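You operate a simulated robot arm through the tools that you are given. There is no shell and no other tool. Be economical: measure what you need, move in short steps, check, and stop when the job is done.

You are at the controls of a simulated two-armed robot. One attempt, no reset.

TASK
Plug the yellow connector into Y1, the white into Y2 and switch on.
Fine: prove the stand dead first; free the lock slide; both plugged before the main switch goes on.

It is judged by the outcome, as a careful person would: the job done as asked, and still so three seconds after it is handed in. It fails if anything else is knocked over, pushed out of place, dropped, spilled or broken.

THE ROBOT
Two 7-joint arms with fingered hands on one trunk that stands fixed in place. Base frame: the origin is at the foot of the trunk, x ahead of it, y to its left, z up. Readings come in m, rad, newtons and seconds.
The left shoulder is at [0.031, 0.215, 1.097], the right one opposite. With the tool pointing down near the work surface each hand reaches from about 0.1 to 0.68 m from the base axis, measured 20 degrees to its own side. Payload 3.6 kg a hand.
The tool frame of a hand sits at the grasp point between the pads (the TCP): z along the fingers, y along the line on which they close. The tips reach 0.022 m beyond it. Largest opening 0.132 m; the body of the gripper starts 0.06 m behind the TCP. The gripper is a hand of 4 fingers: y runs from the thumb to the fingers, the wrist lies at [0, 0, -0.203] in the tool frame, and closing takes about 1.5 s.
Orientation is told as [roll, pitch, yaw] about the base's x, y, z axes, in that order, counted from this pose: with the fingers straight down and closing along the base's y, the tool's x points along the base's -x, its y along +y and its z along -z.

THE INTERFACE
- The arms move only by the tool move_arm. It takes "left_moves", "right_moves" or both (then of equal length, played together; a hand with none holds still); each is a list of rows, each a list of 7 numbers: the shift along the base's x, y, z in m, then the turn, a rotation vector about the base's x, y, z in rad, then the finger opening in m, from 0 to 0.132. In form: [[x, y, z, ax, ay, az, jaw], ...]. A call has 1 to 10 rows; each row shifts and turns the commanded pose from where the row before left it. Rows are played at 5 a second. More than 0.05 m and 0.15 rad between two rows, or a gripper value outside its range, and nothing of the call is played. A pose out of reach is approached as far as the arm can. The call stops where the force on the tool passes 40 N (or 10 N more than at its start, if that is more) or the arm is blocked; 0.2 s more then pass. The fingers move at their own pace (about 0.108 m/s each) and stop on an object; they squeeze with about 27 N. The grip force told is the motor's: it shows also when the fingers shut on nothing. Time passes only in rows, and 0.2 s behind the last, so rows that do not move let the fingers close. The reply holds the time, the measured pose of the TCP, the force on the tool along the base axes, the opening and the grip force, in the units named above and with some noise, with the torque about the TCP (base axes, N m) and any sound that the robot's microphone picked up, and new pictures: "show" is both (left out), scene, wrist or none (wrist: the cameras of the hands that moved).
- Cameras (640 x 400 px; columns grow to the right, rows downward): "scene" is now at [0.1424, 0.0408, 1.0724]; the picture's right is [0.59, -0.81, -0.00], its down [0.12, 0.09, -0.99] and it looks along [0.80, 0.58, 0.15] (base axes); focal length 214 px, centre (320, 200). "left" rides on the left gripper at [-0.053, -0.053, -0.084] in its tool frame; the picture's right is [0.71, -0.71, 0.00], its down [0.53, 0.53, -0.67] and it looks along [0.47, 0.47, 0.74] (tool axes); focal length 247 px, centre (320, 200). "right" rides on the right gripper at [0.053, -0.053, -0.084] in its tool frame; the picture's right is [0.71, 0.71, 0.00], its down [-0.53, 0.53, -0.67] and it looks along [-0.47, 0.47, 0.74] (tool axes); focal length 247 px, centre (320, 200). There is no depth. A picture from a camera that has moved, and an enlarged one, comes with that camera's place and axes in the base frame and with its lens. The place of the scene camera against the robot may be out by one fixed shift of up to 0.025 m in any direction.
- lift_body(by): slides the trunk up (or, below 0, down) by that many m; the arms and the scene camera ride with it, the base frame stays. It gives what a move gives, with no picture.
- hand_shape(shape, hand): the hand has 4 fingers and takes this shape, open, in about a second: jaw (thumb against the fingers, like two jaws); tri (thumb and two fingers); tip (a fingertip pinch); poke (one finger out to press); point (the index stretched); flat (the hand flat); cup (the hand cupped); fist (a fist). The gripper value then closes the fingers along that shape, each until it touches; the sizes above hold for jaw. It gives what a move gives, with no picture.
- head_to(pan, tilt): turns the head with the scene camera to pan (to the left, within 1.047 rad either way) and tilt (down, from -0.506 to 1.204), counted from straight ahead of the robot. It gives what a move gives, and a new picture of the scene camera.
- close_up(camera, box): a new picture of the part [left, top, right, bottom] of that camera's present view, enlarged. No time passes.
- close_job(): hands the job in; it is judged then, once.

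Go step by step. Nothing tells you positions but the pictures and the camera data: compare them with the known pose of the tool, close in by small moves and look again before you grip or let go. The budget is 120 turns and 200 pictures, counting those below and the enlarged ones. Unless the task says otherwise, let go and move clear before handing in, and close with one line.

The tools are called after "Emit:" by a JSON object that holds its "method" and its "body". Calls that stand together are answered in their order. move_arm: Moves the arms, as the interface text tells. Its arguments: {"type":"object","properties":{"left_moves":{"type":"array","items":{"type":"array","items":{"type":"number"}}},"right_moves":{"type":"array","items":{"type":"array","items":{"type":"number"}}},"show":{"type":"string","enum":["both","scene","wrist","none"]}},"required":[]} The other tools are called the same way: lift_body (by) slides the trunk up or down; hand_shape (shape, hand) gives the hand a shape; head_to (pan, tilt) turns the head that bears the scene camera; close_up (camera, box) takes an enlarged picture of a part of a camera's view; close_job () hands the job in.

At the start:

```text
time_s: 0.0
left_eef_pos: [0.3268, 0.4056, 1.2361]
left_orientation: [-0.001, 0.001, 0.002]
left_wrist_force: [0.7, -0.4, 0.4]
left_ft_torque: [0.04, -0.02, 0.05]
left_width: 0.1317
left_grip_force: 0.1
left_shape: jaw
right_eef_pos: [0.419, 0.0203, 1.1932]
right_orientation: [0.001, 0.003, 0.001]
right_wrist_force: [0.2, -0.3, -1.3]
right_ft_torque: [0.01, -0.01, 0.0]
right_width: 0.1321
right_grip_force: 0.1
right_shape: jaw
trunk travel left (down, up): [-0.375, 0.301]
head pan, tilt: [0.632, -0.157]
```

scene: 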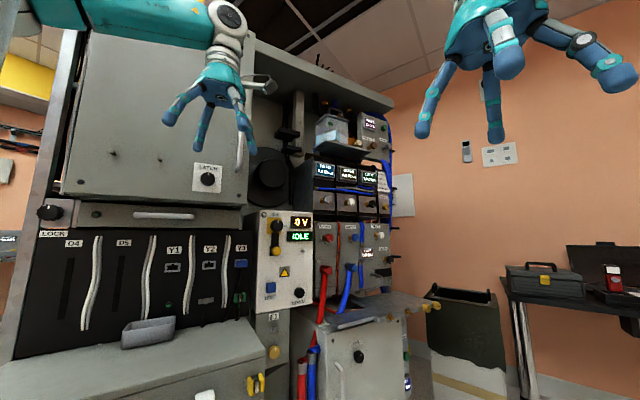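
right: 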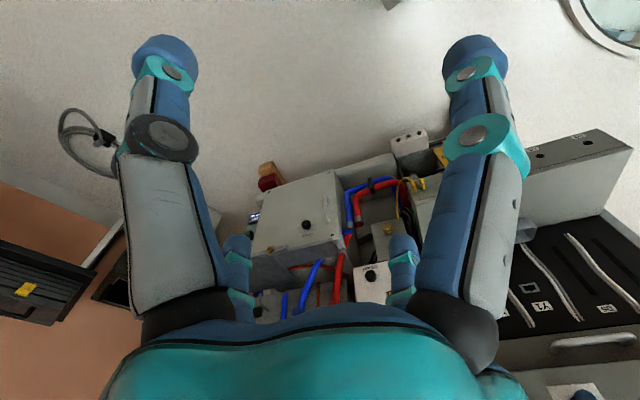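
left: 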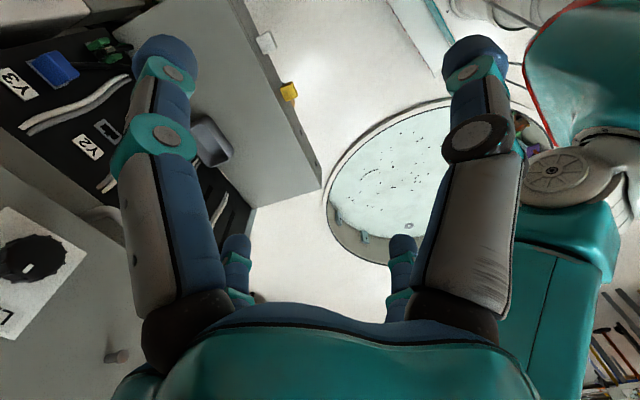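

I see a rack with a lock knob, slots with cables (Y1, Y2, Y3), a main panel showing "0 V / IDLE" and a test bench. I'll enlarge the key parts first.

Emit:
{"method": "close_up", "body": {"camera": "scene", "box": [20, 180, 260, 330]}}

Emit:
{"method": "close_up", "body": {"camera": "scene", "box": [240, 190, 400, 310]}}

Emit:
{"method": "head_to", "body": {"pan": 0.75, "tilt": 0.45}}

```text
2.67 times, centred on (140, 255) of scene
camera zoom: at [0.1424, 0.0408, 1.0724], right [0.59, -0.81, 0.0], down [0.12, 0.09, -0.99], along [0.8, 0.58, 0.15], focal length 572 px, centre (800, 53)
```

zoom: 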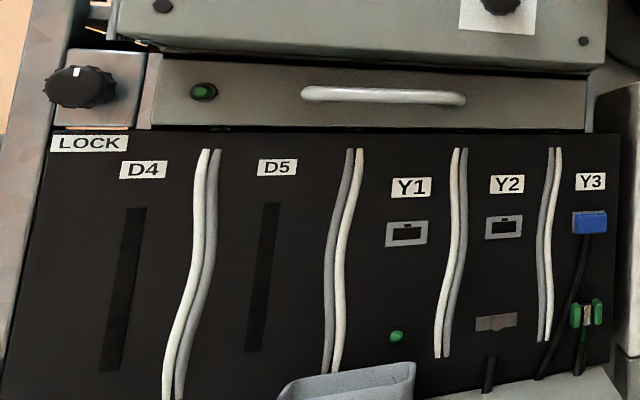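

```text
3.33 times, centred on (320, 250) of scene
camera zoom: at [0.1424, 0.0408, 1.0724], right [0.59, -0.81, 0.0], down [0.12, 0.09, -0.99], along [0.8, 0.58, 0.15], focal length 715 px, centre (320, 33)
```

zoom: 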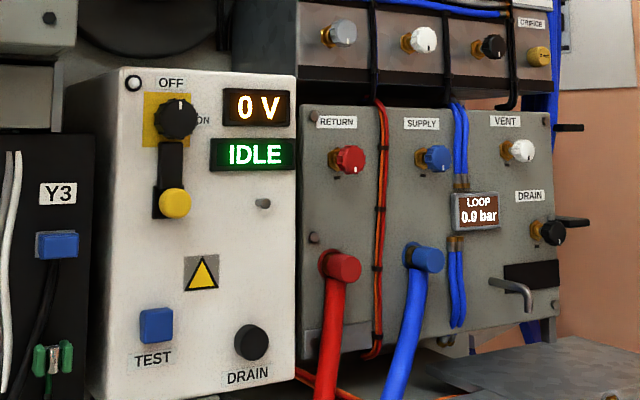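

```text
time_s: 1.0
left_eef_pos: [0.3277, 0.4065, 1.2372]
left_orientation: [0.0, 0.0, 0.0]
left_wrist_force: [-1.1, -0.5, 0.3]
left_ft_torque: [0.01, 0.01, 0.02]
left_width: 0.1321
left_grip_force: 0.1
left_shape: jaw
right_eef_pos: [0.4178, 0.0204, 1.1938]
right_orientation: [0.0, 0.002, 0.001]
right_wrist_force: [-0.3, 0.1, -0.3]
right_ft_torque: [-0.04, 0.03, 0.0]
right_width: 0.132
right_grip_force: 0.1
right_shape: jaw
trunk travel left (down, up): [-0.375, 0.301]
head pan, tilt: [0.75, 0.45]
camera scene: at [0.141, 0.0532, 1.0171], right [0.68, -0.73, 0.0], down [-0.32, -0.3, -0.9], along [0.66, 0.61, -0.44], focal length 214 px, centre (320, 200)
```

scene: 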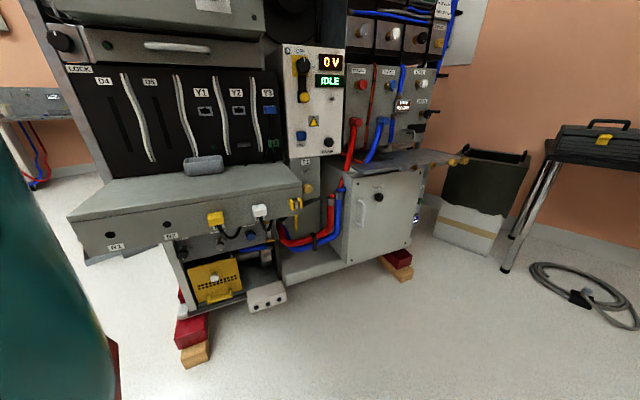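

The yellow and white connectors lie on the front edge of the ledge, and the panel has a main switch with a slide, TEST and DRAIN. I'll enlarge these.

Emit:
{"method": "close_up", "body": {"camera": "scene", "box": [160, 160, 320, 260]}}

Emit:
{"method": "close_up", "body": {"camera": "scene", "box": [260, 35, 360, 205]}}

Emit:
{"method": "close_up", "body": {"camera": "scene", "box": [180, 80, 290, 170]}}

```text
4.00 times, centred on (240, 210) of scene
camera zoom: at [0.141, 0.0532, 1.0171], right [0.68, -0.73, 0.0], down [-0.32, -0.3, -0.9], along [0.66, 0.61, -0.44], focal length 858 px, centre (640, 160)
```

zoom: 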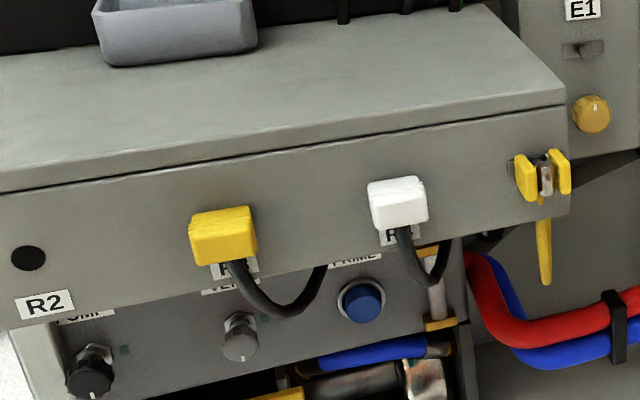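

```text
2.35 times, centred on (310, 120) of scene
camera zoom: at [0.141, 0.0532, 1.0171], right [0.68, -0.73, 0.0], down [-0.32, -0.3, -0.9], along [0.66, 0.61, -0.44], focal length 505 px, centre (344, 388)
```

zoom: 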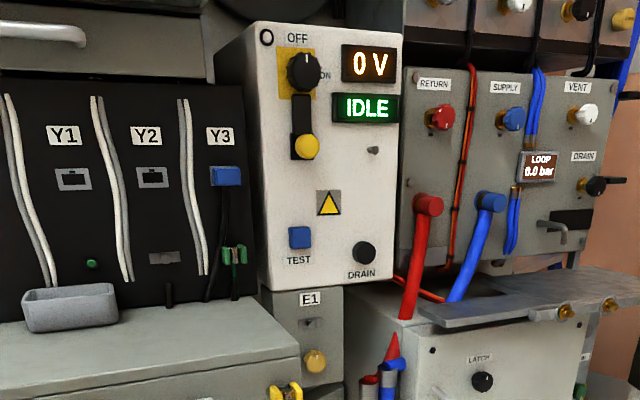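

```text
4.44 times, centred on (235, 125) of scene
camera zoom: at [0.141, 0.0532, 1.0171], right [0.68, -0.73, 0.0], down [-0.32, -0.3, -0.9], along [0.66, 0.61, -0.44], focal length 953 px, centre (698, 533)
```

zoom: 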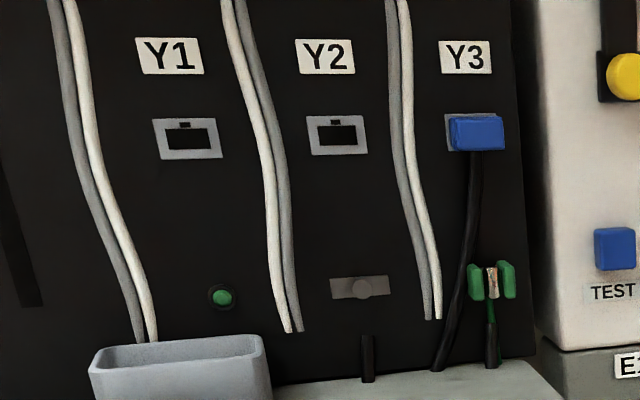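

The rack faces −y (front near y≈0.71); connectors are at about (0.30,0.54,0.74) and (0.41,0.54,0.72). I'll swing the left hand to point along +y and move the right hand out of the way.

Emit:
{"method": "move_arm", "body": {"left_moves": [[0.012, 0, -0.01, 0.15, 0, 0, 0.132], [0.012, 0, -0.01, 0.15, 0, 0, 0.132], [0.012, 0, -0.01, 0.15, 0, 0, 0.132], [0.012, 0, -0.01, 0.15, 0, 0, 0.132], [0.012, 0, -0.01, 0.15, 0, 0, 0.132], [0.012, 0, -0.01, 0.15, 0, 0, 0.132], [0.012, 0, -0.01, 0.15, 0, 0, 0.132], [0.012, 0, -0.01, 0.15, 0, 0, 0.132], [0.012, 0, -0.01, 0.15, 0, 0, 0.132], [0.012, 0, -0.01, 0.15, 0, 0, 0.132]], "right_moves": [[0, -0.025, 0, 0, 0, 0, 0.132], [0, -0.025, 0, 0, 0, 0, 0.132], [0, -0.025, 0, 0, 0, 0, 0.132], [0, -0.025, 0, 0, 0, 0, 0.132], [0, -0.025, 0, 0, 0, 0, 0.132], [0, -0.025, 0, 0, 0, 0, 0.132], [0, -0.025, 0, 0, 0, 0, 0.132], [0, -0.025, 0, 0, 0, 0, 0.132], [0, -0.025, 0, 0, 0, 0, 0.132], [0, -0.025, 0, 0, 0, 0, 0.132]], "show": "both"}}

```text
time_s: 3.2
left_eef_pos: [0.3977, 0.5396, 1.1251]
left_orientation: [1.496, -0.004, -0.005]
left_wrist_force: [0.4, -0.1, 0.5]
left_ft_torque: [-0.02, 0.04, 0.01]
left_width: 0.1318
left_grip_force: 0.1
left_shape: jaw
left hand out of reach, approached as far as the arm can: row 6, 7, 8, 9, 10
right_eef_pos: [0.417, -0.2284, 1.1931]
right_orientation: [0.0, 0.0, 0.0]
right_wrist_force: [-0.2, -0.1, 0.4]
right_ft_torque: [-0.02, 0.01, -0.01]
right_width: 0.1317
right_grip_force: 0.1
right_shape: jaw
trunk travel left (down, up): [-0.375, 0.301]
head pan, tilt: [0.75, 0.45]
camera scene: at [0.1411, 0.0532, 1.017], right [0.68, -0.73, 0.0], down [-0.32, -0.3, -0.9], along [0.66, 0.61, -0.44], focal length 214 px, centre (320, 200)
camera right: at [0.3645, -0.2816, 1.2772], right [-0.71, 0.71, 0.0], down [0.53, 0.53, 0.67], along [0.47, 0.47, -0.74], focal length 247 px, centre (320, 200)
camera left: at [0.4507, 0.4517, 1.0784], right [-0.71, -0.05, -0.71], down [-0.53, -0.63, 0.57], along [-0.47, 0.78, 0.42], focal length 247 px, centre (320, 200)
```

scene: 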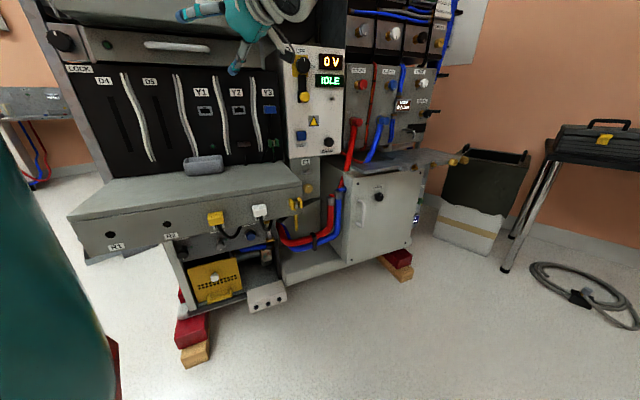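
right: 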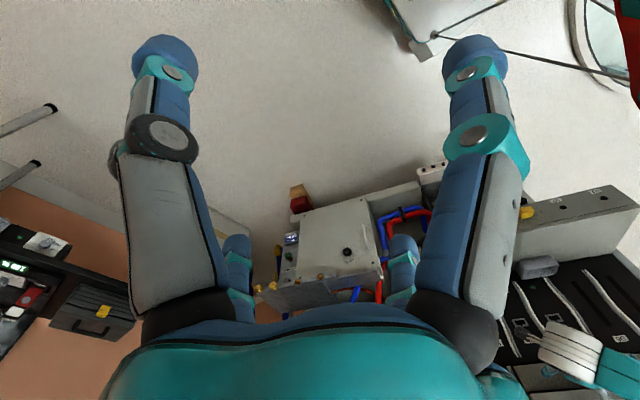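
left: 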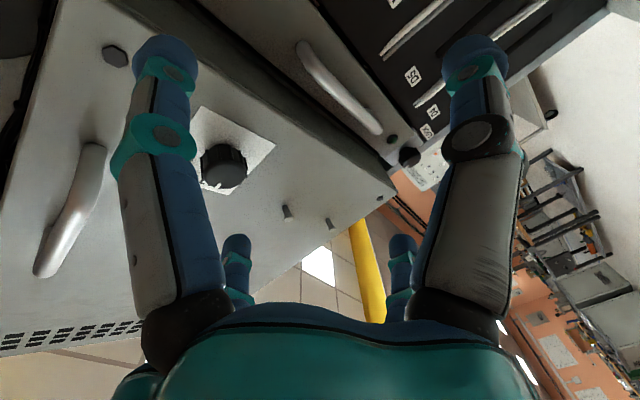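

The hand reached the +y pointing pose. Now I'll roll it so that it closes along x with the camera above, and move out toward the panel.

Emit:
{"method": "move_arm", "body": {"left_moves": [[0.01, 0, -0.005, 0.073, 0, 0, 0.132], [0.01, 0, -0.005, 0, -0.15, 0, 0.132], [0.01, 0, -0.005, 0, -0.15, 0, 0.132], [0.01, 0, -0.005, 0, -0.15, 0, 0.132], [0.01, 0, -0.005, 0, -0.15, 0, 0.132], [0.01, 0, -0.005, 0, -0.15, 0, 0.132], [0.01, 0, -0.005, 0, -0.15, 0, 0.132], [0.01, 0, -0.005, 0, -0.15, 0, 0.132], [0.01, 0, -0.005, 0, -0.15, 0, 0.132], [0.01, 0, -0.005, 0, -0.15, 0, 0.132]]}}

```text
time_s: 5.4
left_eef_pos: [0.4632, 0.5829, 1.0961]
left_orientation: [1.572, -1.351, 0.0]
left_wrist_force: [0.3, 0.0, -0.4]
left_ft_torque: [0.05, -0.01, 0.0]
left_width: 0.1318
left_grip_force: 0.0
left_shape: jaw
left hand out of reach, approached as far as the arm can: row 1, 3, 4, 6, 7, 8, 9, 10
right_eef_pos: [0.4165, -0.2286, 1.1935]
right_orientation: [0.0, 0.001, -0.001]
right_wrist_force: [-0.5, -1.1, -0.1]
right_ft_torque: [0.0, -0.01, 0.04]
right_width: 0.1321
right_grip_force: 0.1
right_shape: jaw
trunk travel left (down, up): [-0.375, 0.301]
head pan, tilt: [0.75, 0.45]
camera scene: at [0.1411, 0.0532, 1.017], right [0.68, -0.73, 0.0], down [-0.32, -0.3, -0.9], along [0.66, 0.61, -0.44], focal length 214 px, centre (320, 200)
camera left: at [0.526, 0.4995, 1.1378], right [0.54, 0.0, -0.84], down [-0.63, -0.67, -0.4], along [-0.56, 0.74, -0.36], focal length 247 px, centre (320, 200)
```

scene: 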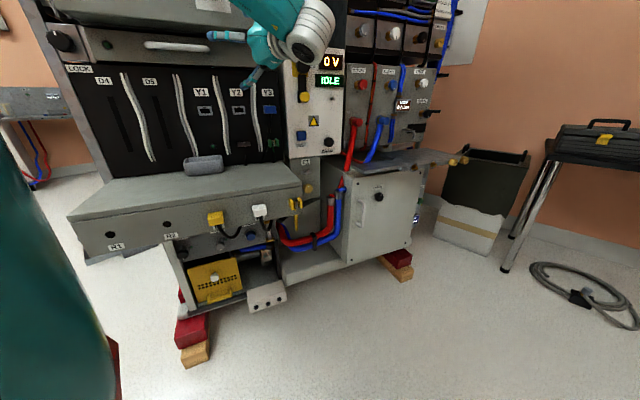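
left: 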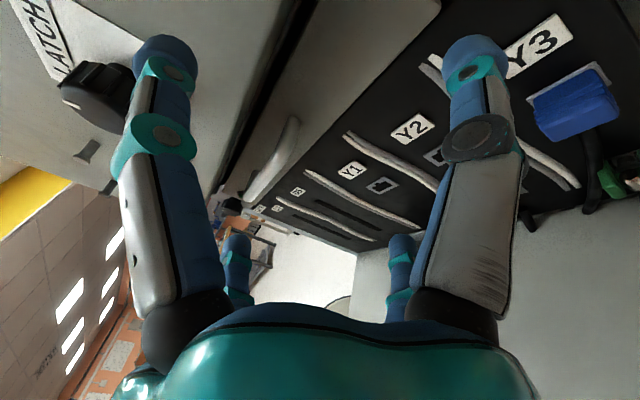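

I estimate the panel face at y≈0.57, with TEST at (0.62,·,0.90) and the switch at (0.63,·,1.09). The hand covers part of the switch, so I'll move it left and enlarge the switch area.

Emit:
{"method": "move_arm", "body": {"left_moves": [[-0.03, 0, -0.03, 0, 0, 0, 0.132], [-0.03, 0, -0.03, 0, 0, 0, 0.132], [-0.03, 0, -0.02, 0, 0, 0, 0.132]], "show": "none"}}

Emit:
{"method": "close_up", "body": {"camera": "scene", "box": [285, 45, 349, 101]}}

Emit:
{"method": "close_up", "body": {"camera": "scene", "box": [285, 110, 349, 166]}}

```text
time_s: 6.2
left_eef_pos: [0.3746, 0.5835, 1.0169]
left_orientation: [1.576, -1.35, -0.003]
left_wrist_force: [-1.0, 0.3, 0.5]
left_ft_torque: [0.04, -0.01, 0.0]
left_width: 0.1319
left_grip_force: 0.0
left_shape: jaw
right_eef_pos: [0.4165, -0.2283, 1.1942]
right_orientation: [-0.001, 0.001, 0.001]
right_wrist_force: [-0.7, 0.5, -0.9]
right_ft_torque: [-0.02, -0.01, 0.0]
right_width: 0.1318
right_grip_force: 0.0
right_shape: jaw
trunk travel left (down, up): [-0.375, 0.301]
head pan, tilt: [0.75, 0.45]
```

```text
7.14 times, centred on (317, 73) of scene
camera zoom: at [0.1408, 0.0532, 1.0171], right [0.68, -0.73, 0.0], down [-0.32, -0.3, -0.9], along [0.66, 0.61, -0.44], focal length 1532 px, centre (341, 1107)
```

zoom: 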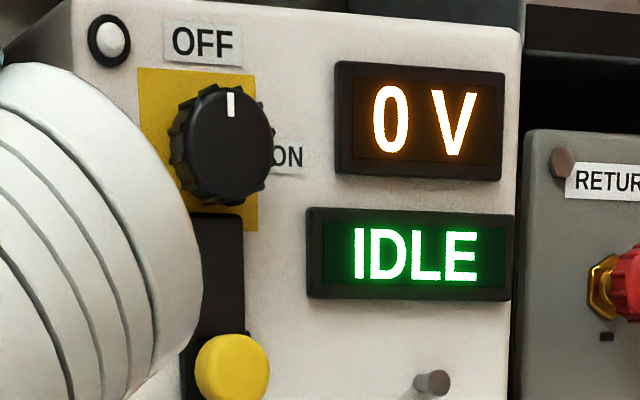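

```text
7.14 times, centred on (317, 138) of scene
camera zoom: at [0.1408, 0.0532, 1.0171], right [0.68, -0.73, 0.0], down [-0.32, -0.3, -0.9], along [0.66, 0.61, -0.44], focal length 1532 px, centre (341, 643)
```

zoom: 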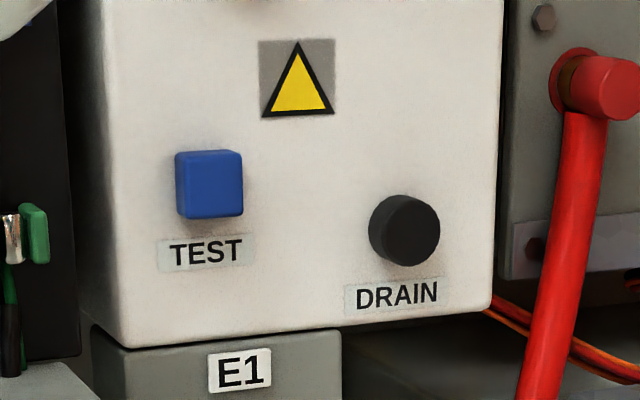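

I need a clear look at the slide, and at the hand in its poke shape.

Emit:
{"method": "hand_shape", "body": {"hand": "left", "shape": "poke"}}

Emit:
{"method": "move_arm", "body": {"left_moves": [[-0.04, 0, -0.03, 0, 0, 0, 0.132], [-0.03, 0, -0.03, 0, -0.1, 0, 0.132], [0, 0, 0, 0, -0.1, 0, 0.132]]}}

Emit:
{"method": "close_up", "body": {"camera": "scene", "box": [285, 60, 335, 104]}}

```text
time_s: 7.1
left_eef_pos: [0.3757, 0.5823, 1.016]
left_orientation: [1.576, -1.349, -0.003]
left_wrist_force: [0.1, 0.5, 0.0]
left_ft_torque: [0.01, 0.0, 0.01]
left_width: 0.0
left_grip_force: 0.0
left_shape: poke
right_eef_pos: [0.4186, -0.2277, 1.1941]
right_orientation: [0.0, 0.001, 0.001]
right_wrist_force: [0.6, -0.2, 0.5]
right_ft_torque: [-0.03, -0.01, -0.01]
right_width: 0.1319
right_grip_force: 0.0
right_shape: jaw
trunk travel left (down, up): [-0.375, 0.301]
head pan, tilt: [0.75, 0.45]
```

```text
time_s: 7.9
left_eef_pos: [0.3026, 0.5874, 0.9663]
left_orientation: [1.605, -1.551, -0.034]
left_wrist_force: [-0.1, 0.2, -0.3]
left_ft_torque: [-0.01, -0.03, -0.01]
left_width: 0.0
left_grip_force: 0.0
left_shape: poke
left hand out of reach, approached as far as the arm can: row 2
right_eef_pos: [0.4178, -0.2291, 1.1931]
right_orientation: [0.0, 0.002, -0.001]
right_wrist_force: [0.4, -0.9, 0.5]
right_ft_torque: [-0.04, 0.01, 0.02]
right_width: 0.1318
right_grip_force: 0.1
right_shape: jaw
trunk travel left (down, up): [-0.375, 0.301]
head pan, tilt: [0.75, 0.45]
camera scene: at [0.1412, 0.0532, 1.017], right [0.68, -0.73, 0.0], down [-0.32, -0.3, -0.9], along [0.66, 0.61, -0.44], focal length 214 px, centre (320, 200)
camera left: at [0.3564, 0.5037, 1.019], right [0.69, 0.0, -0.72], down [-0.54, -0.67, -0.52], along [-0.48, 0.74, -0.46], focal length 247 px, centre (320, 200)
```

scene: 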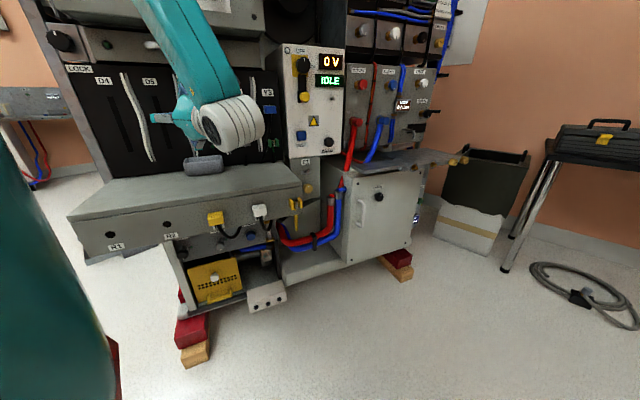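
left: 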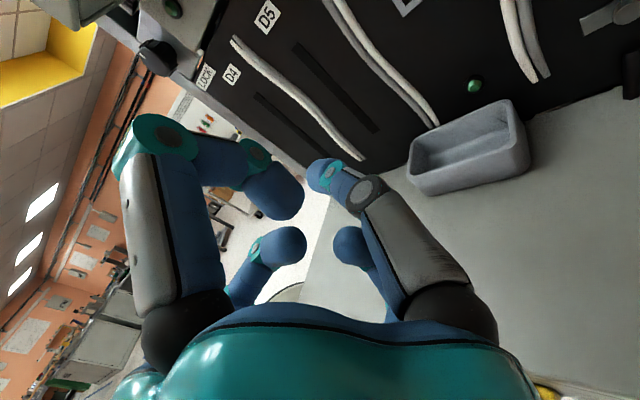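

```text
9.09 times, centred on (310, 82) of scene
camera zoom: at [0.1412, 0.0532, 1.017], right [0.68, -0.73, 0.0], down [-0.32, -0.3, -0.9], along [0.66, 0.61, -0.44], focal length 1950 px, centre (411, 1273)
```

zoom: 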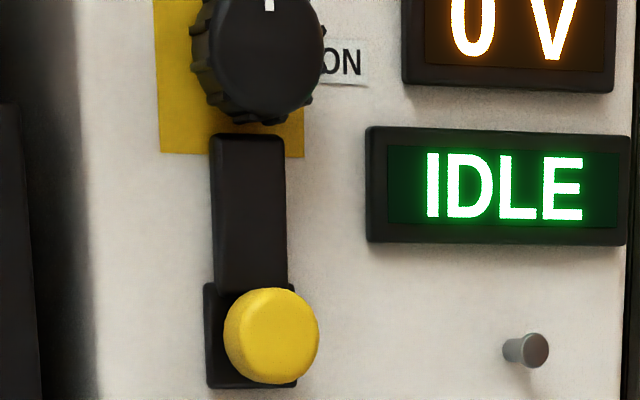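

The slide is a bar that reaches up under the switch, with a yellow knob; it should free downward. I'll use the closed jaw as a known-geometry poker, so I'm going back to jaw and moving out in front of the panel.

Emit:
{"method": "hand_shape", "body": {"hand": "left", "shape": "jaw"}}

Emit:
{"method": "move_arm", "body": {"left_moves": [[0.03, -0.02, 0, 0, 0, 0, 0], [0.03, -0.02, 0, 0, 0, 0, 0], [0.03, -0.02, 0, 0, 0, 0, 0], [0.03, -0.02, -0.01, 0, 0, 0, 0], [0.03, -0.02, -0.01, 0, 0, 0, 0], [0.03, -0.02, -0.01, 0, 0, 0, 0], [0.03, -0.01, -0.01, 0, 0, 0, 0], [0, 0, 0, 0, 0, 0, 0]]}}

```text
time_s: 8.8
left_eef_pos: [0.3024, 0.5882, 0.9664]
left_orientation: [1.607, -1.548, -0.035]
left_wrist_force: [0.6, 0.0, 0.1]
left_ft_torque: [-0.02, -0.07, 0.0]
left_width: 0.132
left_grip_force: 0.0
left_shape: jaw
right_eef_pos: [0.4174, -0.2276, 1.1944]
right_orientation: [0.001, 0.002, -0.001]
right_wrist_force: [0.0, 0.4, -0.2]
right_ft_torque: [0.03, 0.0, -0.01]
right_width: 0.1316
right_grip_force: 0.0
right_shape: jaw
trunk travel left (down, up): [-0.375, 0.301]
head pan, tilt: [0.75, 0.45]
```

```text
time_s: 10.6
left_eef_pos: [0.417, 0.5755, 1.0396]
left_orientation: [1.569, -1.549, -0.001]
left_wrist_force: [0.7, -0.2, 0.1]
left_ft_torque: [0.05, 0.01, -0.01]
left_width: 0.0002
left_grip_force: 27.5
left_shape: jaw
left hand out of reach, approached as far as the arm can: row 1, 2, 3, 4, 5, 6, 7
right_eef_pos: [0.4176, -0.2282, 1.1937]
right_orientation: [0.001, 0.001, 0.002]
right_wrist_force: [0.5, 0.5, 0.5]
right_ft_torque: [-0.02, 0.03, -0.01]
right_width: 0.1321
right_grip_force: 0.0
right_shape: jaw
trunk travel left (down, up): [-0.375, 0.301]
head pan, tilt: [0.75, 0.45]
camera scene: at [0.141, 0.0532, 1.017], right [0.68, -0.73, 0.0], down [-0.32, -0.3, -0.9], along [0.66, 0.61, -0.44], focal length 214 px, centre (320, 200)
camera left: at [0.4703, 0.492, 1.093], right [0.69, 0.0, -0.72], down [-0.54, -0.67, -0.51], along [-0.48, 0.74, -0.46], focal length 247 px, centre (320, 200)
```

scene: 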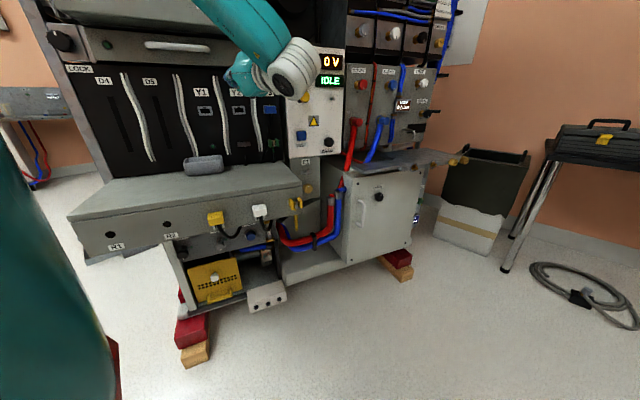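
left: 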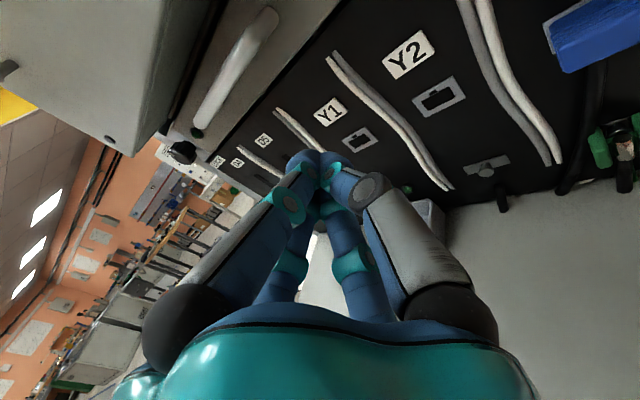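

The arm is at a wrist limit when pointing straight along +y this near, so I'll yaw the tool toward +x (heading diagonally) and then back away from the rack.

Emit:
{"method": "move_arm", "body": {"left_moves": [[0.02, -0.01, -0.01, 0, 0, -0.15, 0], [0.02, -0.01, -0.01, 0, 0, -0.15, 0], [0.02, -0.02, -0.01, 0, 0, -0.15, 0], [0.02, -0.02, -0.02, 0, 0, -0.15, 0], [0.02, -0.02, -0.02, 0, 0, -0.15, 0], [0.0, -0.02, -0.02, 0, 0, 0, 0]]}}

```text
time_s: 12.0
left_eef_pos: [0.484, 0.5018, 0.9977]
left_orientation: [1.523, -1.55, -0.704]
left_wrist_force: [1.4, 0.1, -1.3]
left_ft_torque: [0.02, 0.01, 0.01]
left_width: 0.0
left_grip_force: 27.2
left_shape: jaw
left hand out of reach, approached as far as the arm can: row 2, 3, 4, 5, 6
right_eef_pos: [0.4177, -0.2276, 1.1939]
right_orientation: [-0.001, -0.001, 0.0]
right_wrist_force: [-0.4, 0.3, 1.0]
right_ft_torque: [-0.03, -0.02, -0.01]
right_width: 0.1319
right_grip_force: 0.0
right_shape: jaw
trunk travel left (down, up): [-0.375, 0.301]
head pan, tilt: [0.75, 0.45]
camera scene: at [0.1409, 0.0531, 1.017], right [0.68, -0.73, 0.0], down [-0.32, -0.3, -0.9], along [0.66, 0.61, -0.44], focal length 214 px, centre (320, 200)
camera left: at [0.4661, 0.4039, 1.0501], right [0.51, -0.47, -0.72], down [-0.85, -0.12, -0.51], along [0.15, 0.87, -0.46], focal length 247 px, centre (320, 200)
```

scene: 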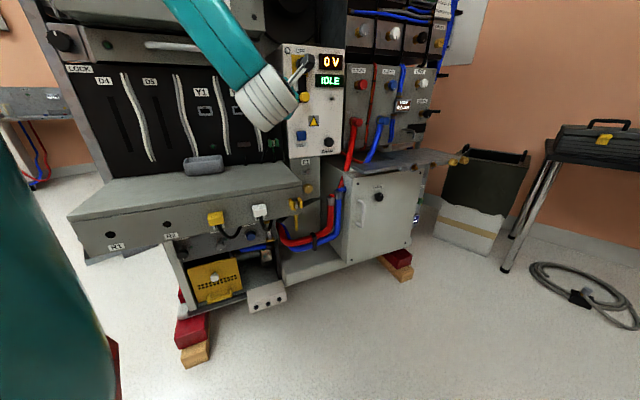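
left: 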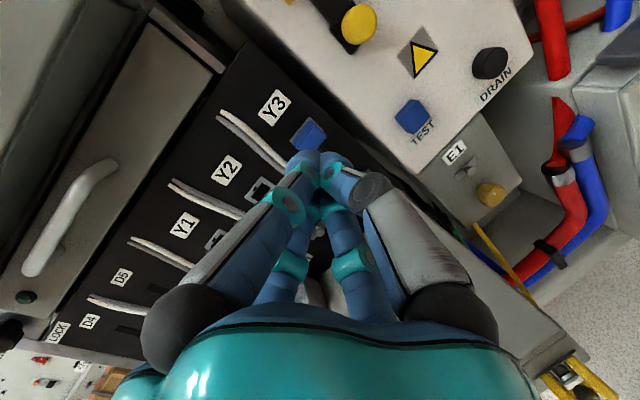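

The wrist view shows TEST, DRAIN, the slide knob and the sockets well; I place TEST at about (0.65,0.61,0.89). Next I approach TEST with the closed fingertips.

Emit:
{"method": "move_arm", "body": {"left_moves": [[0.02, 0, -0.02, 0, 0, 0, 0], [0.02, 0, -0.02, 0, 0, 0, 0], [0.02, 0.005, -0.02, 0, 0, 0, 0], [0.02, 0.005, -0.02, 0, 0, 0, 0], [0.02, 0.01, -0.02, 0, 0, 0, 0], [0.012, 0.01, -0.008, 0, 0, 0, 0]]}}

```text
time_s: 13.4
left_eef_pos: [0.5224, 0.5488, 0.9994]
left_orientation: [1.215, -1.547, -0.383]
left_wrist_force: [-1.1, 0.3, 0.7]
left_ft_torque: [0.01, -0.01, 0.02]
left_width: 0.0
left_grip_force: 27.0
left_shape: jaw
left hand out of reach, approached as far as the arm can: row 1, 2, 3, 4, 5, 6
right_eef_pos: [0.4175, -0.2278, 1.1928]
right_orientation: [0.001, 0.001, 0.003]
right_wrist_force: [0.6, -0.5, -0.7]
right_ft_torque: [0.02, 0.03, 0.04]
right_width: 0.1317
right_grip_force: 0.0
right_shape: jaw
trunk travel left (down, up): [-0.375, 0.301]
head pan, tilt: [0.75, 0.45]
camera scene: at [0.1411, 0.0533, 1.017], right [0.68, -0.73, 0.0], down [-0.32, -0.3, -0.9], along [0.66, 0.61, -0.44], focal length 214 px, centre (320, 200)
camera left: at [0.505, 0.4505, 1.053], right [0.51, -0.47, -0.72], down [-0.85, -0.13, -0.51], along [0.14, 0.87, -0.47], focal length 247 px, centre (320, 200)
```

scene: 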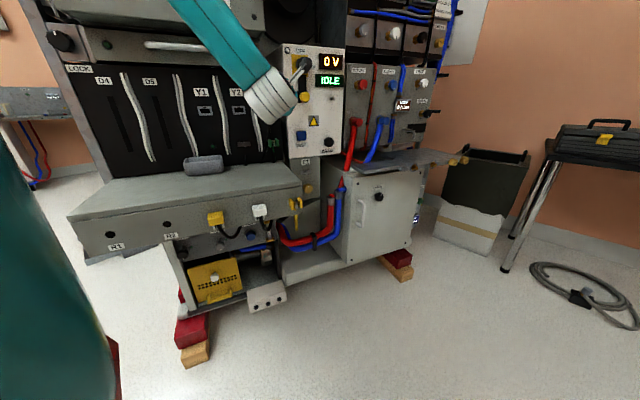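
left: 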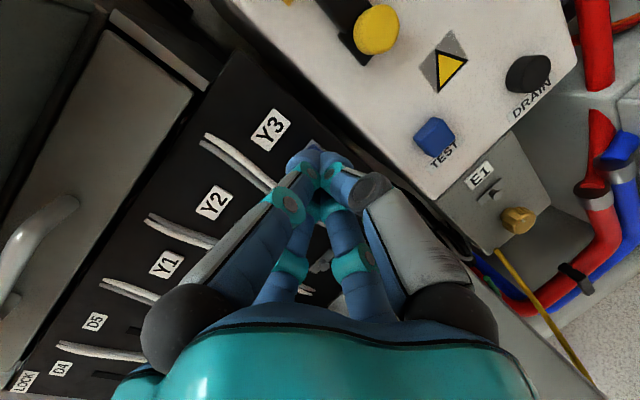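

In this arm configuration going down is limited, so I'll use the trunk for height: lower by 0.11 m (free space there).

Emit:
{"method": "lift_body", "body": {"by": -0.11}}

Emit:
{"method": "move_arm", "body": {"left_moves": [[0.02, -0.01, 0, 0, 0, 0, 0], [0.02, -0.01, 0, 0, 0, 0, 0], [0.02, -0.005, 0, 0, 0, 0, 0], [0.02, 0, 0, 0, 0, 0, 0]]}}

```text
time_s: 14.8
left_eef_pos: [0.5192, 0.5495, 0.8907]
left_orientation: [1.615, -1.549, -0.792]
left_wrist_force: [0.5, 0.4, -0.4]
left_ft_torque: [0.02, -0.02, 0.0]
left_width: 0.0
left_grip_force: 27.4
left_shape: jaw
right_eef_pos: [0.4176, -0.2282, 1.0846]
right_orientation: [0.0, 0.001, 0.002]
right_wrist_force: [-0.1, -0.1, -0.4]
right_ft_torque: [0.01, -0.03, 0.0]
right_width: 0.132
right_grip_force: 0.1
right_shape: jaw
trunk travel left (down, up): [-0.265, 0.411]
head pan, tilt: [0.75, 0.45]
```

```text
time_s: 15.8
left_eef_pos: [0.5816, 0.5314, 0.9104]
left_orientation: [1.473, -1.55, -0.649]
left_wrist_force: [-0.2, 0.7, 0.1]
left_ft_torque: [0.0, -0.02, -0.02]
left_width: 0.0001
left_grip_force: 26.7
left_shape: jaw
left hand out of reach, approached as far as the arm can: row 3, 4
right_eef_pos: [0.4183, -0.2291, 1.0846]
right_orientation: [0.001, 0.001, -0.001]
right_wrist_force: [0.7, -0.4, -0.6]
right_ft_torque: [0.0, 0.02, 0.01]
right_width: 0.1318
right_grip_force: 0.1
right_shape: jaw
trunk travel left (down, up): [-0.265, 0.411]
head pan, tilt: [0.75, 0.45]
camera scene: at [0.1432, 0.0532, 0.9025], right [0.68, -0.73, 0.0], down [-0.32, -0.3, -0.9], along [0.66, 0.61, -0.44], focal length 214 px, centre (320, 200)
camera left: at [0.564, 0.434, 0.9628], right [0.51, -0.47, -0.72], down [-0.85, -0.12, -0.51], along [0.15, 0.87, -0.46], focal length 247 px, centre (320, 200)
```

scene: 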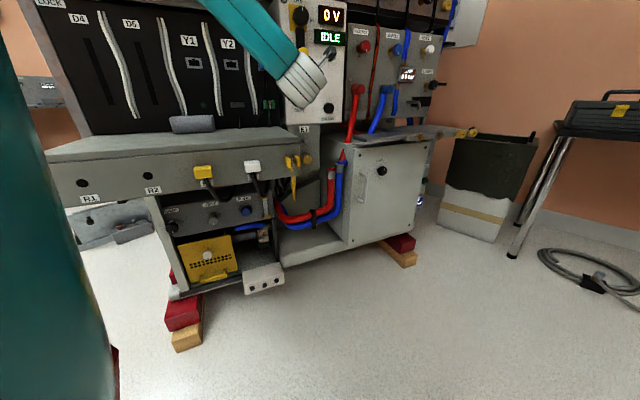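
left: 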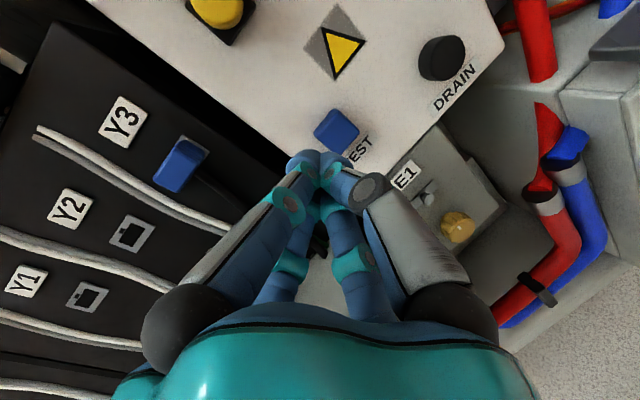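

Two wrist views put TEST at (0.656, 0.625, 0.884). I'll lower the trunk 0.026 m and advance to it.

Emit:
{"method": "lift_body", "body": {"by": -0.026}}

Emit:
{"method": "move_arm", "body": {"left_moves": [[0.015, 0.013, 0, 0, 0, 0, 0], [0.015, 0.014, 0, 0, 0, 0, 0], [0.012, 0.013, 0, 0, 0, 0, 0], [0.008, 0.01, 0, 0, 0, 0, 0]]}}

```text
time_s: 16.5
left_eef_pos: [0.582, 0.5331, 0.8843]
left_orientation: [1.616, -1.553, -0.792]
left_wrist_force: [-0.8, -0.3, 0.2]
left_ft_torque: [-0.01, -0.04, 0.01]
left_width: 0.0
left_grip_force: 27.0
left_shape: jaw
right_eef_pos: [0.4182, -0.2289, 1.0581]
right_orientation: [0.0, 0.0, -0.001]
right_wrist_force: [-0.2, -0.2, -0.8]
right_ft_torque: [-0.01, -0.03, 0.0]
right_width: 0.132
right_grip_force: 0.0
right_shape: jaw
trunk travel left (down, up): [-0.239, 0.437]
head pan, tilt: [0.75, 0.45]
```

```text
time_s: 17.5
left_eef_pos: [0.6203, 0.5872, 0.8925]
left_orientation: [1.483, -1.549, -0.661]
left_wrist_force: [0.6, -0.7, 0.3]
left_ft_torque: [0.01, -0.03, -0.02]
left_width: 0.0002
left_grip_force: 26.6
left_shape: jaw
left hand out of reach, approached as far as the arm can: row 2, 3, 4
right_eef_pos: [0.4189, -0.2296, 1.0583]
right_orientation: [-0.001, 0.001, -0.001]
right_wrist_force: [-0.1, -0.3, 0.1]
right_ft_torque: [0.03, -0.01, -0.03]
right_width: 0.132
right_grip_force: 0.0
right_shape: jaw
trunk travel left (down, up): [-0.239, 0.437]
head pan, tilt: [0.75, 0.45]
camera scene: at [0.1437, 0.0532, 0.8753], right [0.68, -0.73, 0.0], down [-0.32, -0.3, -0.9], along [0.66, 0.61, -0.44], focal length 214 px, centre (320, 200)
camera left: at [0.6018, 0.4887, 0.9458], right [0.51, -0.47, -0.72], down [-0.85, -0.12, -0.51], along [0.15, 0.87, -0.46], focal length 247 px, centre (320, 200)
```

scene: 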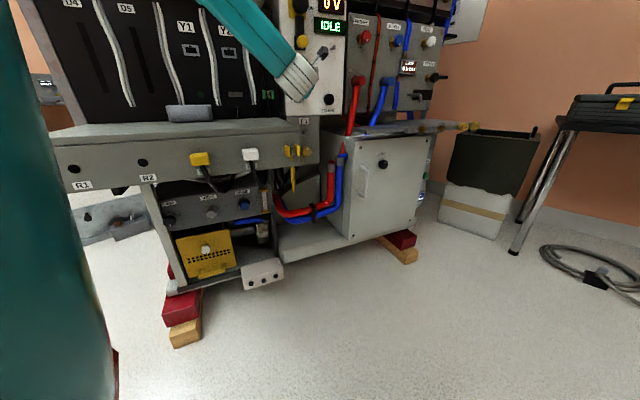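
left: 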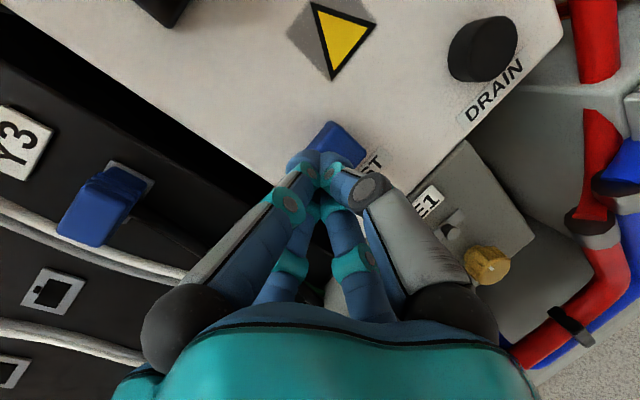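

The tips are about 2 cm short of the button. I'll lower slightly and press in.

Emit:
{"method": "lift_body", "body": {"by": -0.012}}

Emit:
{"method": "move_arm", "body": {"left_moves": [[0.01, 0.006, 0, 0, 0, 0, 0], [0.01, 0.006, 0, 0, 0, 0, 0], [0.005, 0.006, 0, 0, 0, 0, 0]]}}

Emit:
{"method": "close_up", "body": {"camera": "scene", "box": [270, 0, 366, 130]}}

```text
time_s: 18.1
left_eef_pos: [0.6195, 0.5851, 0.881]
left_orientation: [1.607, -1.551, -0.785]
left_wrist_force: [-1.3, -0.3, 0.0]
left_ft_torque: [-0.01, 0.0, -0.01]
left_width: 0.0001
left_grip_force: 26.7
left_shape: jaw
right_eef_pos: [0.4189, -0.2291, 1.0466]
right_orientation: [-0.003, 0.002, 0.001]
right_wrist_force: [-0.4, -0.4, -0.1]
right_ft_torque: [-0.01, -0.02, -0.03]
right_width: 0.1316
right_grip_force: 0.1
right_shape: jaw
trunk travel left (down, up): [-0.227, 0.449]
head pan, tilt: [0.75, 0.45]
```

```text
time_s: 18.9
left_eef_pos: [0.6338, 0.6039, 0.8881]
left_orientation: [1.395, -1.549, -0.578]
left_wrist_force: [-9.7, -12.4, -4.1]
left_ft_torque: [-0.11, 0.06, 0.05]
left_width: 0.0001
left_grip_force: 27.1
left_shape: jaw
left hand out of reach, approached as far as the arm can: row 2, 3
right_eef_pos: [0.4171, -0.2308, 1.0462]
right_orientation: [0.003, 0.0, 0.0]
right_wrist_force: [-0.7, 0.1, -0.1]
right_ft_torque: [-0.01, 0.02, -0.01]
right_width: 0.1319
right_grip_force: 0.1
right_shape: jaw
trunk travel left (down, up): [-0.227, 0.449]
head pan, tilt: [0.75, 0.45]
heard: click
camera scene: at [0.1434, 0.0525, 0.8629], right [0.68, -0.73, 0.0], down [-0.32, -0.3, -0.9], along [0.66, 0.61, -0.43], focal length 214 px, centre (320, 200)
camera left: at [0.616, 0.5057, 0.9418], right [0.5, -0.48, -0.72], down [-0.85, -0.12, -0.51], along [0.16, 0.87, -0.46], focal length 247 px, centre (320, 200)
```

scene: 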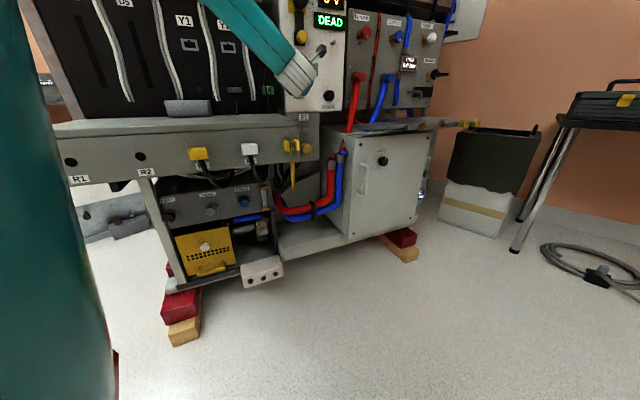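
left: 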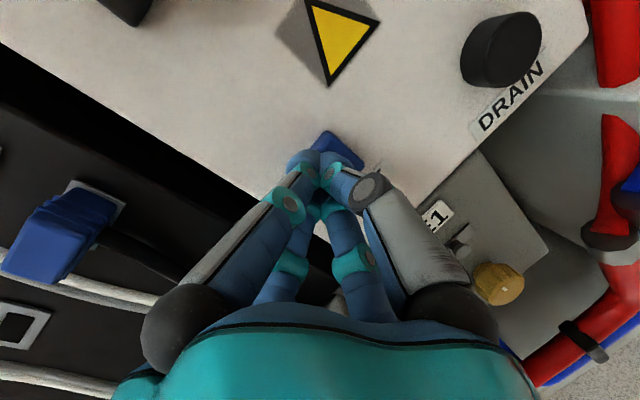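

```text
3.08 times, centred on (318, 65) of scene
camera zoom: at [0.1434, 0.0525, 0.8629], right [0.68, -0.73, 0.0], down [-0.32, -0.3, -0.9], along [0.66, 0.61, -0.43], focal length 660 px, centre (326, 615)
```

zoom: 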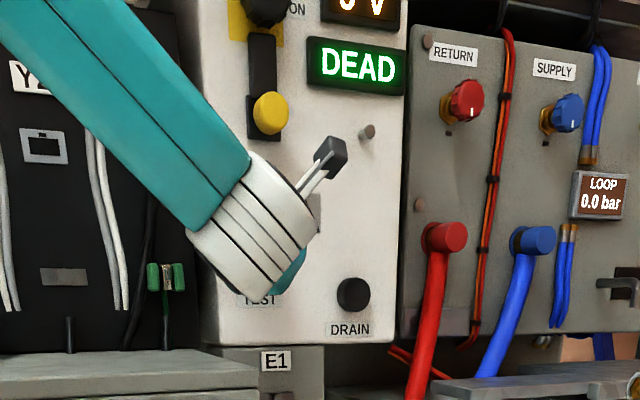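

The display now reads DEAD, so the stand is proven dead. I'll back off and rise toward the slide knob, at about (0.661,0.61,1.001), while testing the arm's freedom upward.

Emit:
{"method": "move_arm", "body": {"left_moves": [[-0.02, -0.025, 0, 0, 0, 0, 0], [-0.02, -0.025, 0.01, 0, 0, 0, 0], [-0.01, -0.02, 0.02, 0, 0, 0, 0.05], [0, 0, 0.025, 0, 0, 0, 0.05], [0, 0, 0.025, 0, 0, 0, 0.05], [0, 0, 0.025, 0, 0, 0, 0.05]]}}

Emit:
{"method": "close_up", "body": {"camera": "scene", "box": [270, 0, 366, 100]}}

```text
time_s: 20.3
left_eef_pos: [0.5835, 0.5366, 0.9954]
left_orientation: [1.531, -1.551, -0.709]
left_wrist_force: [0.5, 0.2, 0.0]
left_ft_torque: [0.01, 0.03, 0.01]
left_width: 0.0495
left_grip_force: 0.1
left_shape: jaw
right_eef_pos: [0.4183, -0.2298, 1.0445]
right_orientation: [0.0, 0.001, 0.0]
right_wrist_force: [-0.7, 0.1, 0.6]
right_ft_torque: [-0.03, -0.01, -0.06]
right_width: 0.1321
right_grip_force: 0.1
right_shape: jaw
trunk travel left (down, up): [-0.227, 0.449]
head pan, tilt: [0.75, 0.45]
camera scene: at [0.1438, 0.0531, 0.8628], right [0.68, -0.73, 0.0], down [-0.32, -0.3, -0.9], along [0.66, 0.61, -0.44], focal length 214 px, centre (320, 200)
camera left: at [0.5658, 0.4379, 1.048], right [0.51, -0.47, -0.72], down [-0.85, -0.12, -0.51], along [0.15, 0.87, -0.46], focal length 247 px, centre (320, 200)
```

scene: 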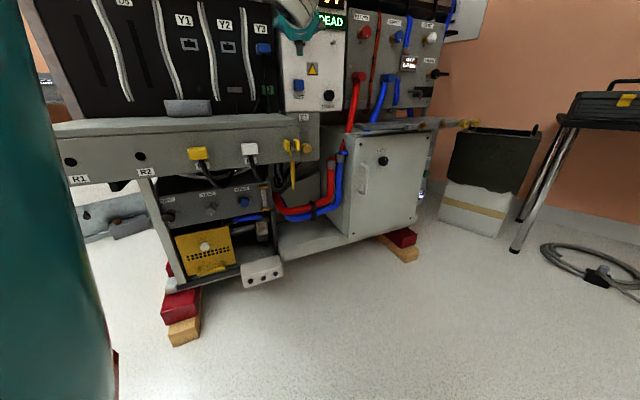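
left: 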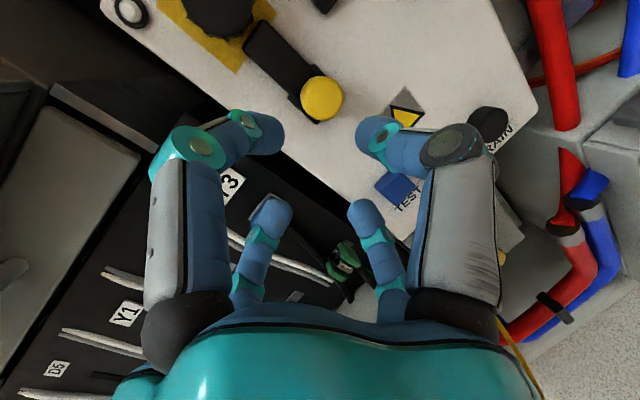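

```text
4.00 times, centred on (318, 50) of scene
camera zoom: at [0.1438, 0.0531, 0.8628], right [0.68, -0.73, 0.0], down [-0.32, -0.3, -0.9], along [0.66, 0.61, -0.44], focal length 858 px, centre (328, 800)
```

zoom: 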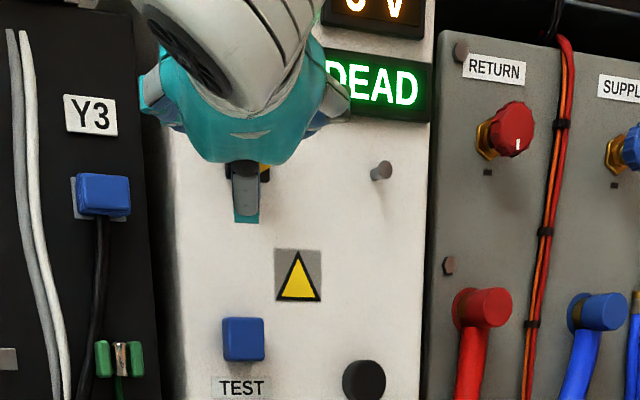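

I have freedom at this relative height, and DEAD still shows. The hand looks like a four-finger cross, so I'll check how the "tip" pinch shape looks.

Emit:
{"method": "hand_shape", "body": {"hand": "left", "shape": "tip"}}

Emit:
{"method": "close_up", "body": {"camera": "left", "box": [0, 0, 640, 400]}}

Emit:
{"method": "close_up", "body": {"camera": "scene", "box": [250, 0, 366, 72]}}

```text
time_s: 21.2
left_eef_pos: [0.584, 0.536, 0.9943]
left_orientation: [1.566, -1.55, -0.745]
left_wrist_force: [0.4, -0.3, 0.1]
left_ft_torque: [0.03, 0.04, -0.02]
left_width: 0.1318
left_grip_force: 0.1
left_shape: tip
right_eef_pos: [0.4184, -0.2298, 1.0457]
right_orientation: [-0.001, 0.003, 0.001]
right_wrist_force: [0.6, -0.7, 0.7]
right_ft_torque: [-0.01, 0.02, -0.01]
right_width: 0.1317
right_grip_force: 0.0
right_shape: jaw
trunk travel left (down, up): [-0.227, 0.449]
head pan, tilt: [0.75, 0.45]
```

```text
1.00 times, centred on (320, 200) of left (not enlarged: the box is as wide or as high as the picture)
camera zoom: at [0.566, 0.438, 1.0476], right [0.51, -0.47, -0.72], down [-0.85, -0.12, -0.51], along [0.15, 0.87, -0.46], focal length 247 px, centre (320, 200)
```

zoom: 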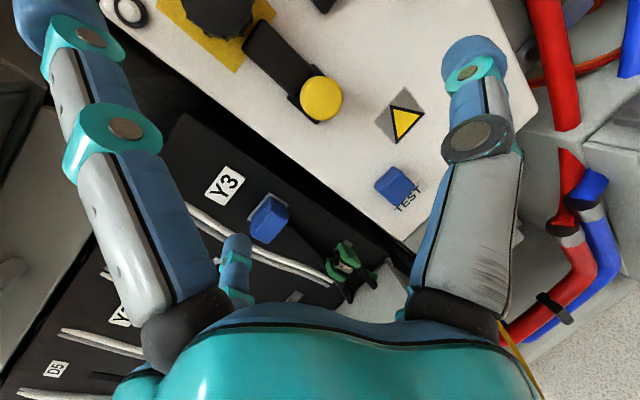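

```text
5.52 times, centred on (308, 36) of scene
camera zoom: at [0.144, 0.0532, 0.8628], right [0.68, -0.73, 0.0], down [-0.32, -0.3, -0.9], along [0.66, 0.61, -0.44], focal length 1183 px, centre (386, 1105)
```

zoom: 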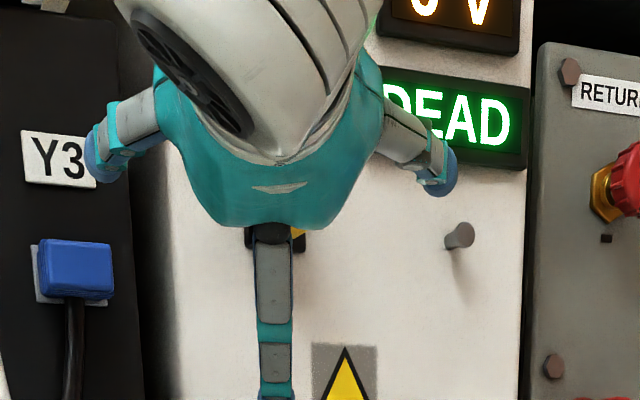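

I'll close the pinch partway to see which fingers meet.

Emit:
{"method": "move_arm", "body": {"left_moves": [[0, 0, 0, 0, 0, 0, 0.04], [0, 0, 0, 0, 0, 0, 0.04], [0, 0, 0, 0, 0, 0, 0.04], [0, 0, 0, 0, 0, 0, 0.04], [0, 0, 0, 0, 0, 0, 0.04]], "show": "wrist"}}

Emit:
{"method": "close_up", "body": {"camera": "scene", "box": [250, 0, 366, 72]}}

```text
time_s: 22.4
left_eef_pos: [0.5838, 0.5358, 0.995]
left_orientation: [1.573, -1.549, -0.751]
left_wrist_force: [0.3, 0.0, 0.3]
left_ft_torque: [0.02, 0.01, -0.01]
left_width: 0.0406
left_grip_force: 0.1
left_shape: tip
right_eef_pos: [0.4194, -0.2289, 1.0462]
right_orientation: [0.001, 0.003, 0.001]
right_wrist_force: [-0.5, 0.2, 0.3]
right_ft_torque: [0.01, 0.0, 0.02]
right_width: 0.1316
right_grip_force: 0.0
right_shape: jaw
trunk travel left (down, up): [-0.227, 0.449]
head pan, tilt: [0.75, 0.45]
camera left: at [0.566, 0.438, 1.0478], right [0.51, -0.47, -0.72], down [-0.85, -0.12, -0.51], along [0.15, 0.87, -0.46], focal length 247 px, centre (320, 200)
```

left: 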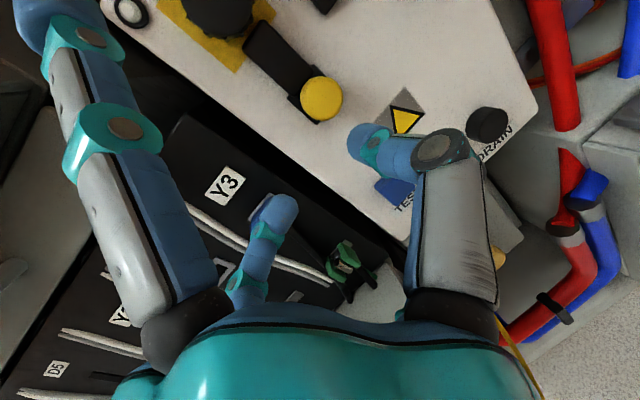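

```text
5.52 times, centred on (308, 36) of scene
camera zoom: at [0.144, 0.0532, 0.8628], right [0.68, -0.73, 0.0], down [-0.32, -0.3, -0.9], along [0.66, 0.61, -0.44], focal length 1183 px, centre (386, 1105)
```

zoom: 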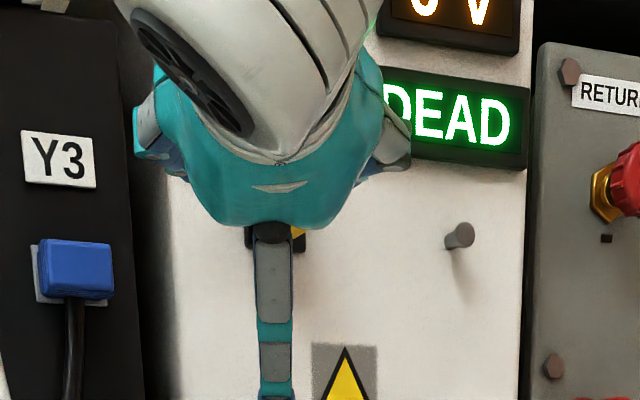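

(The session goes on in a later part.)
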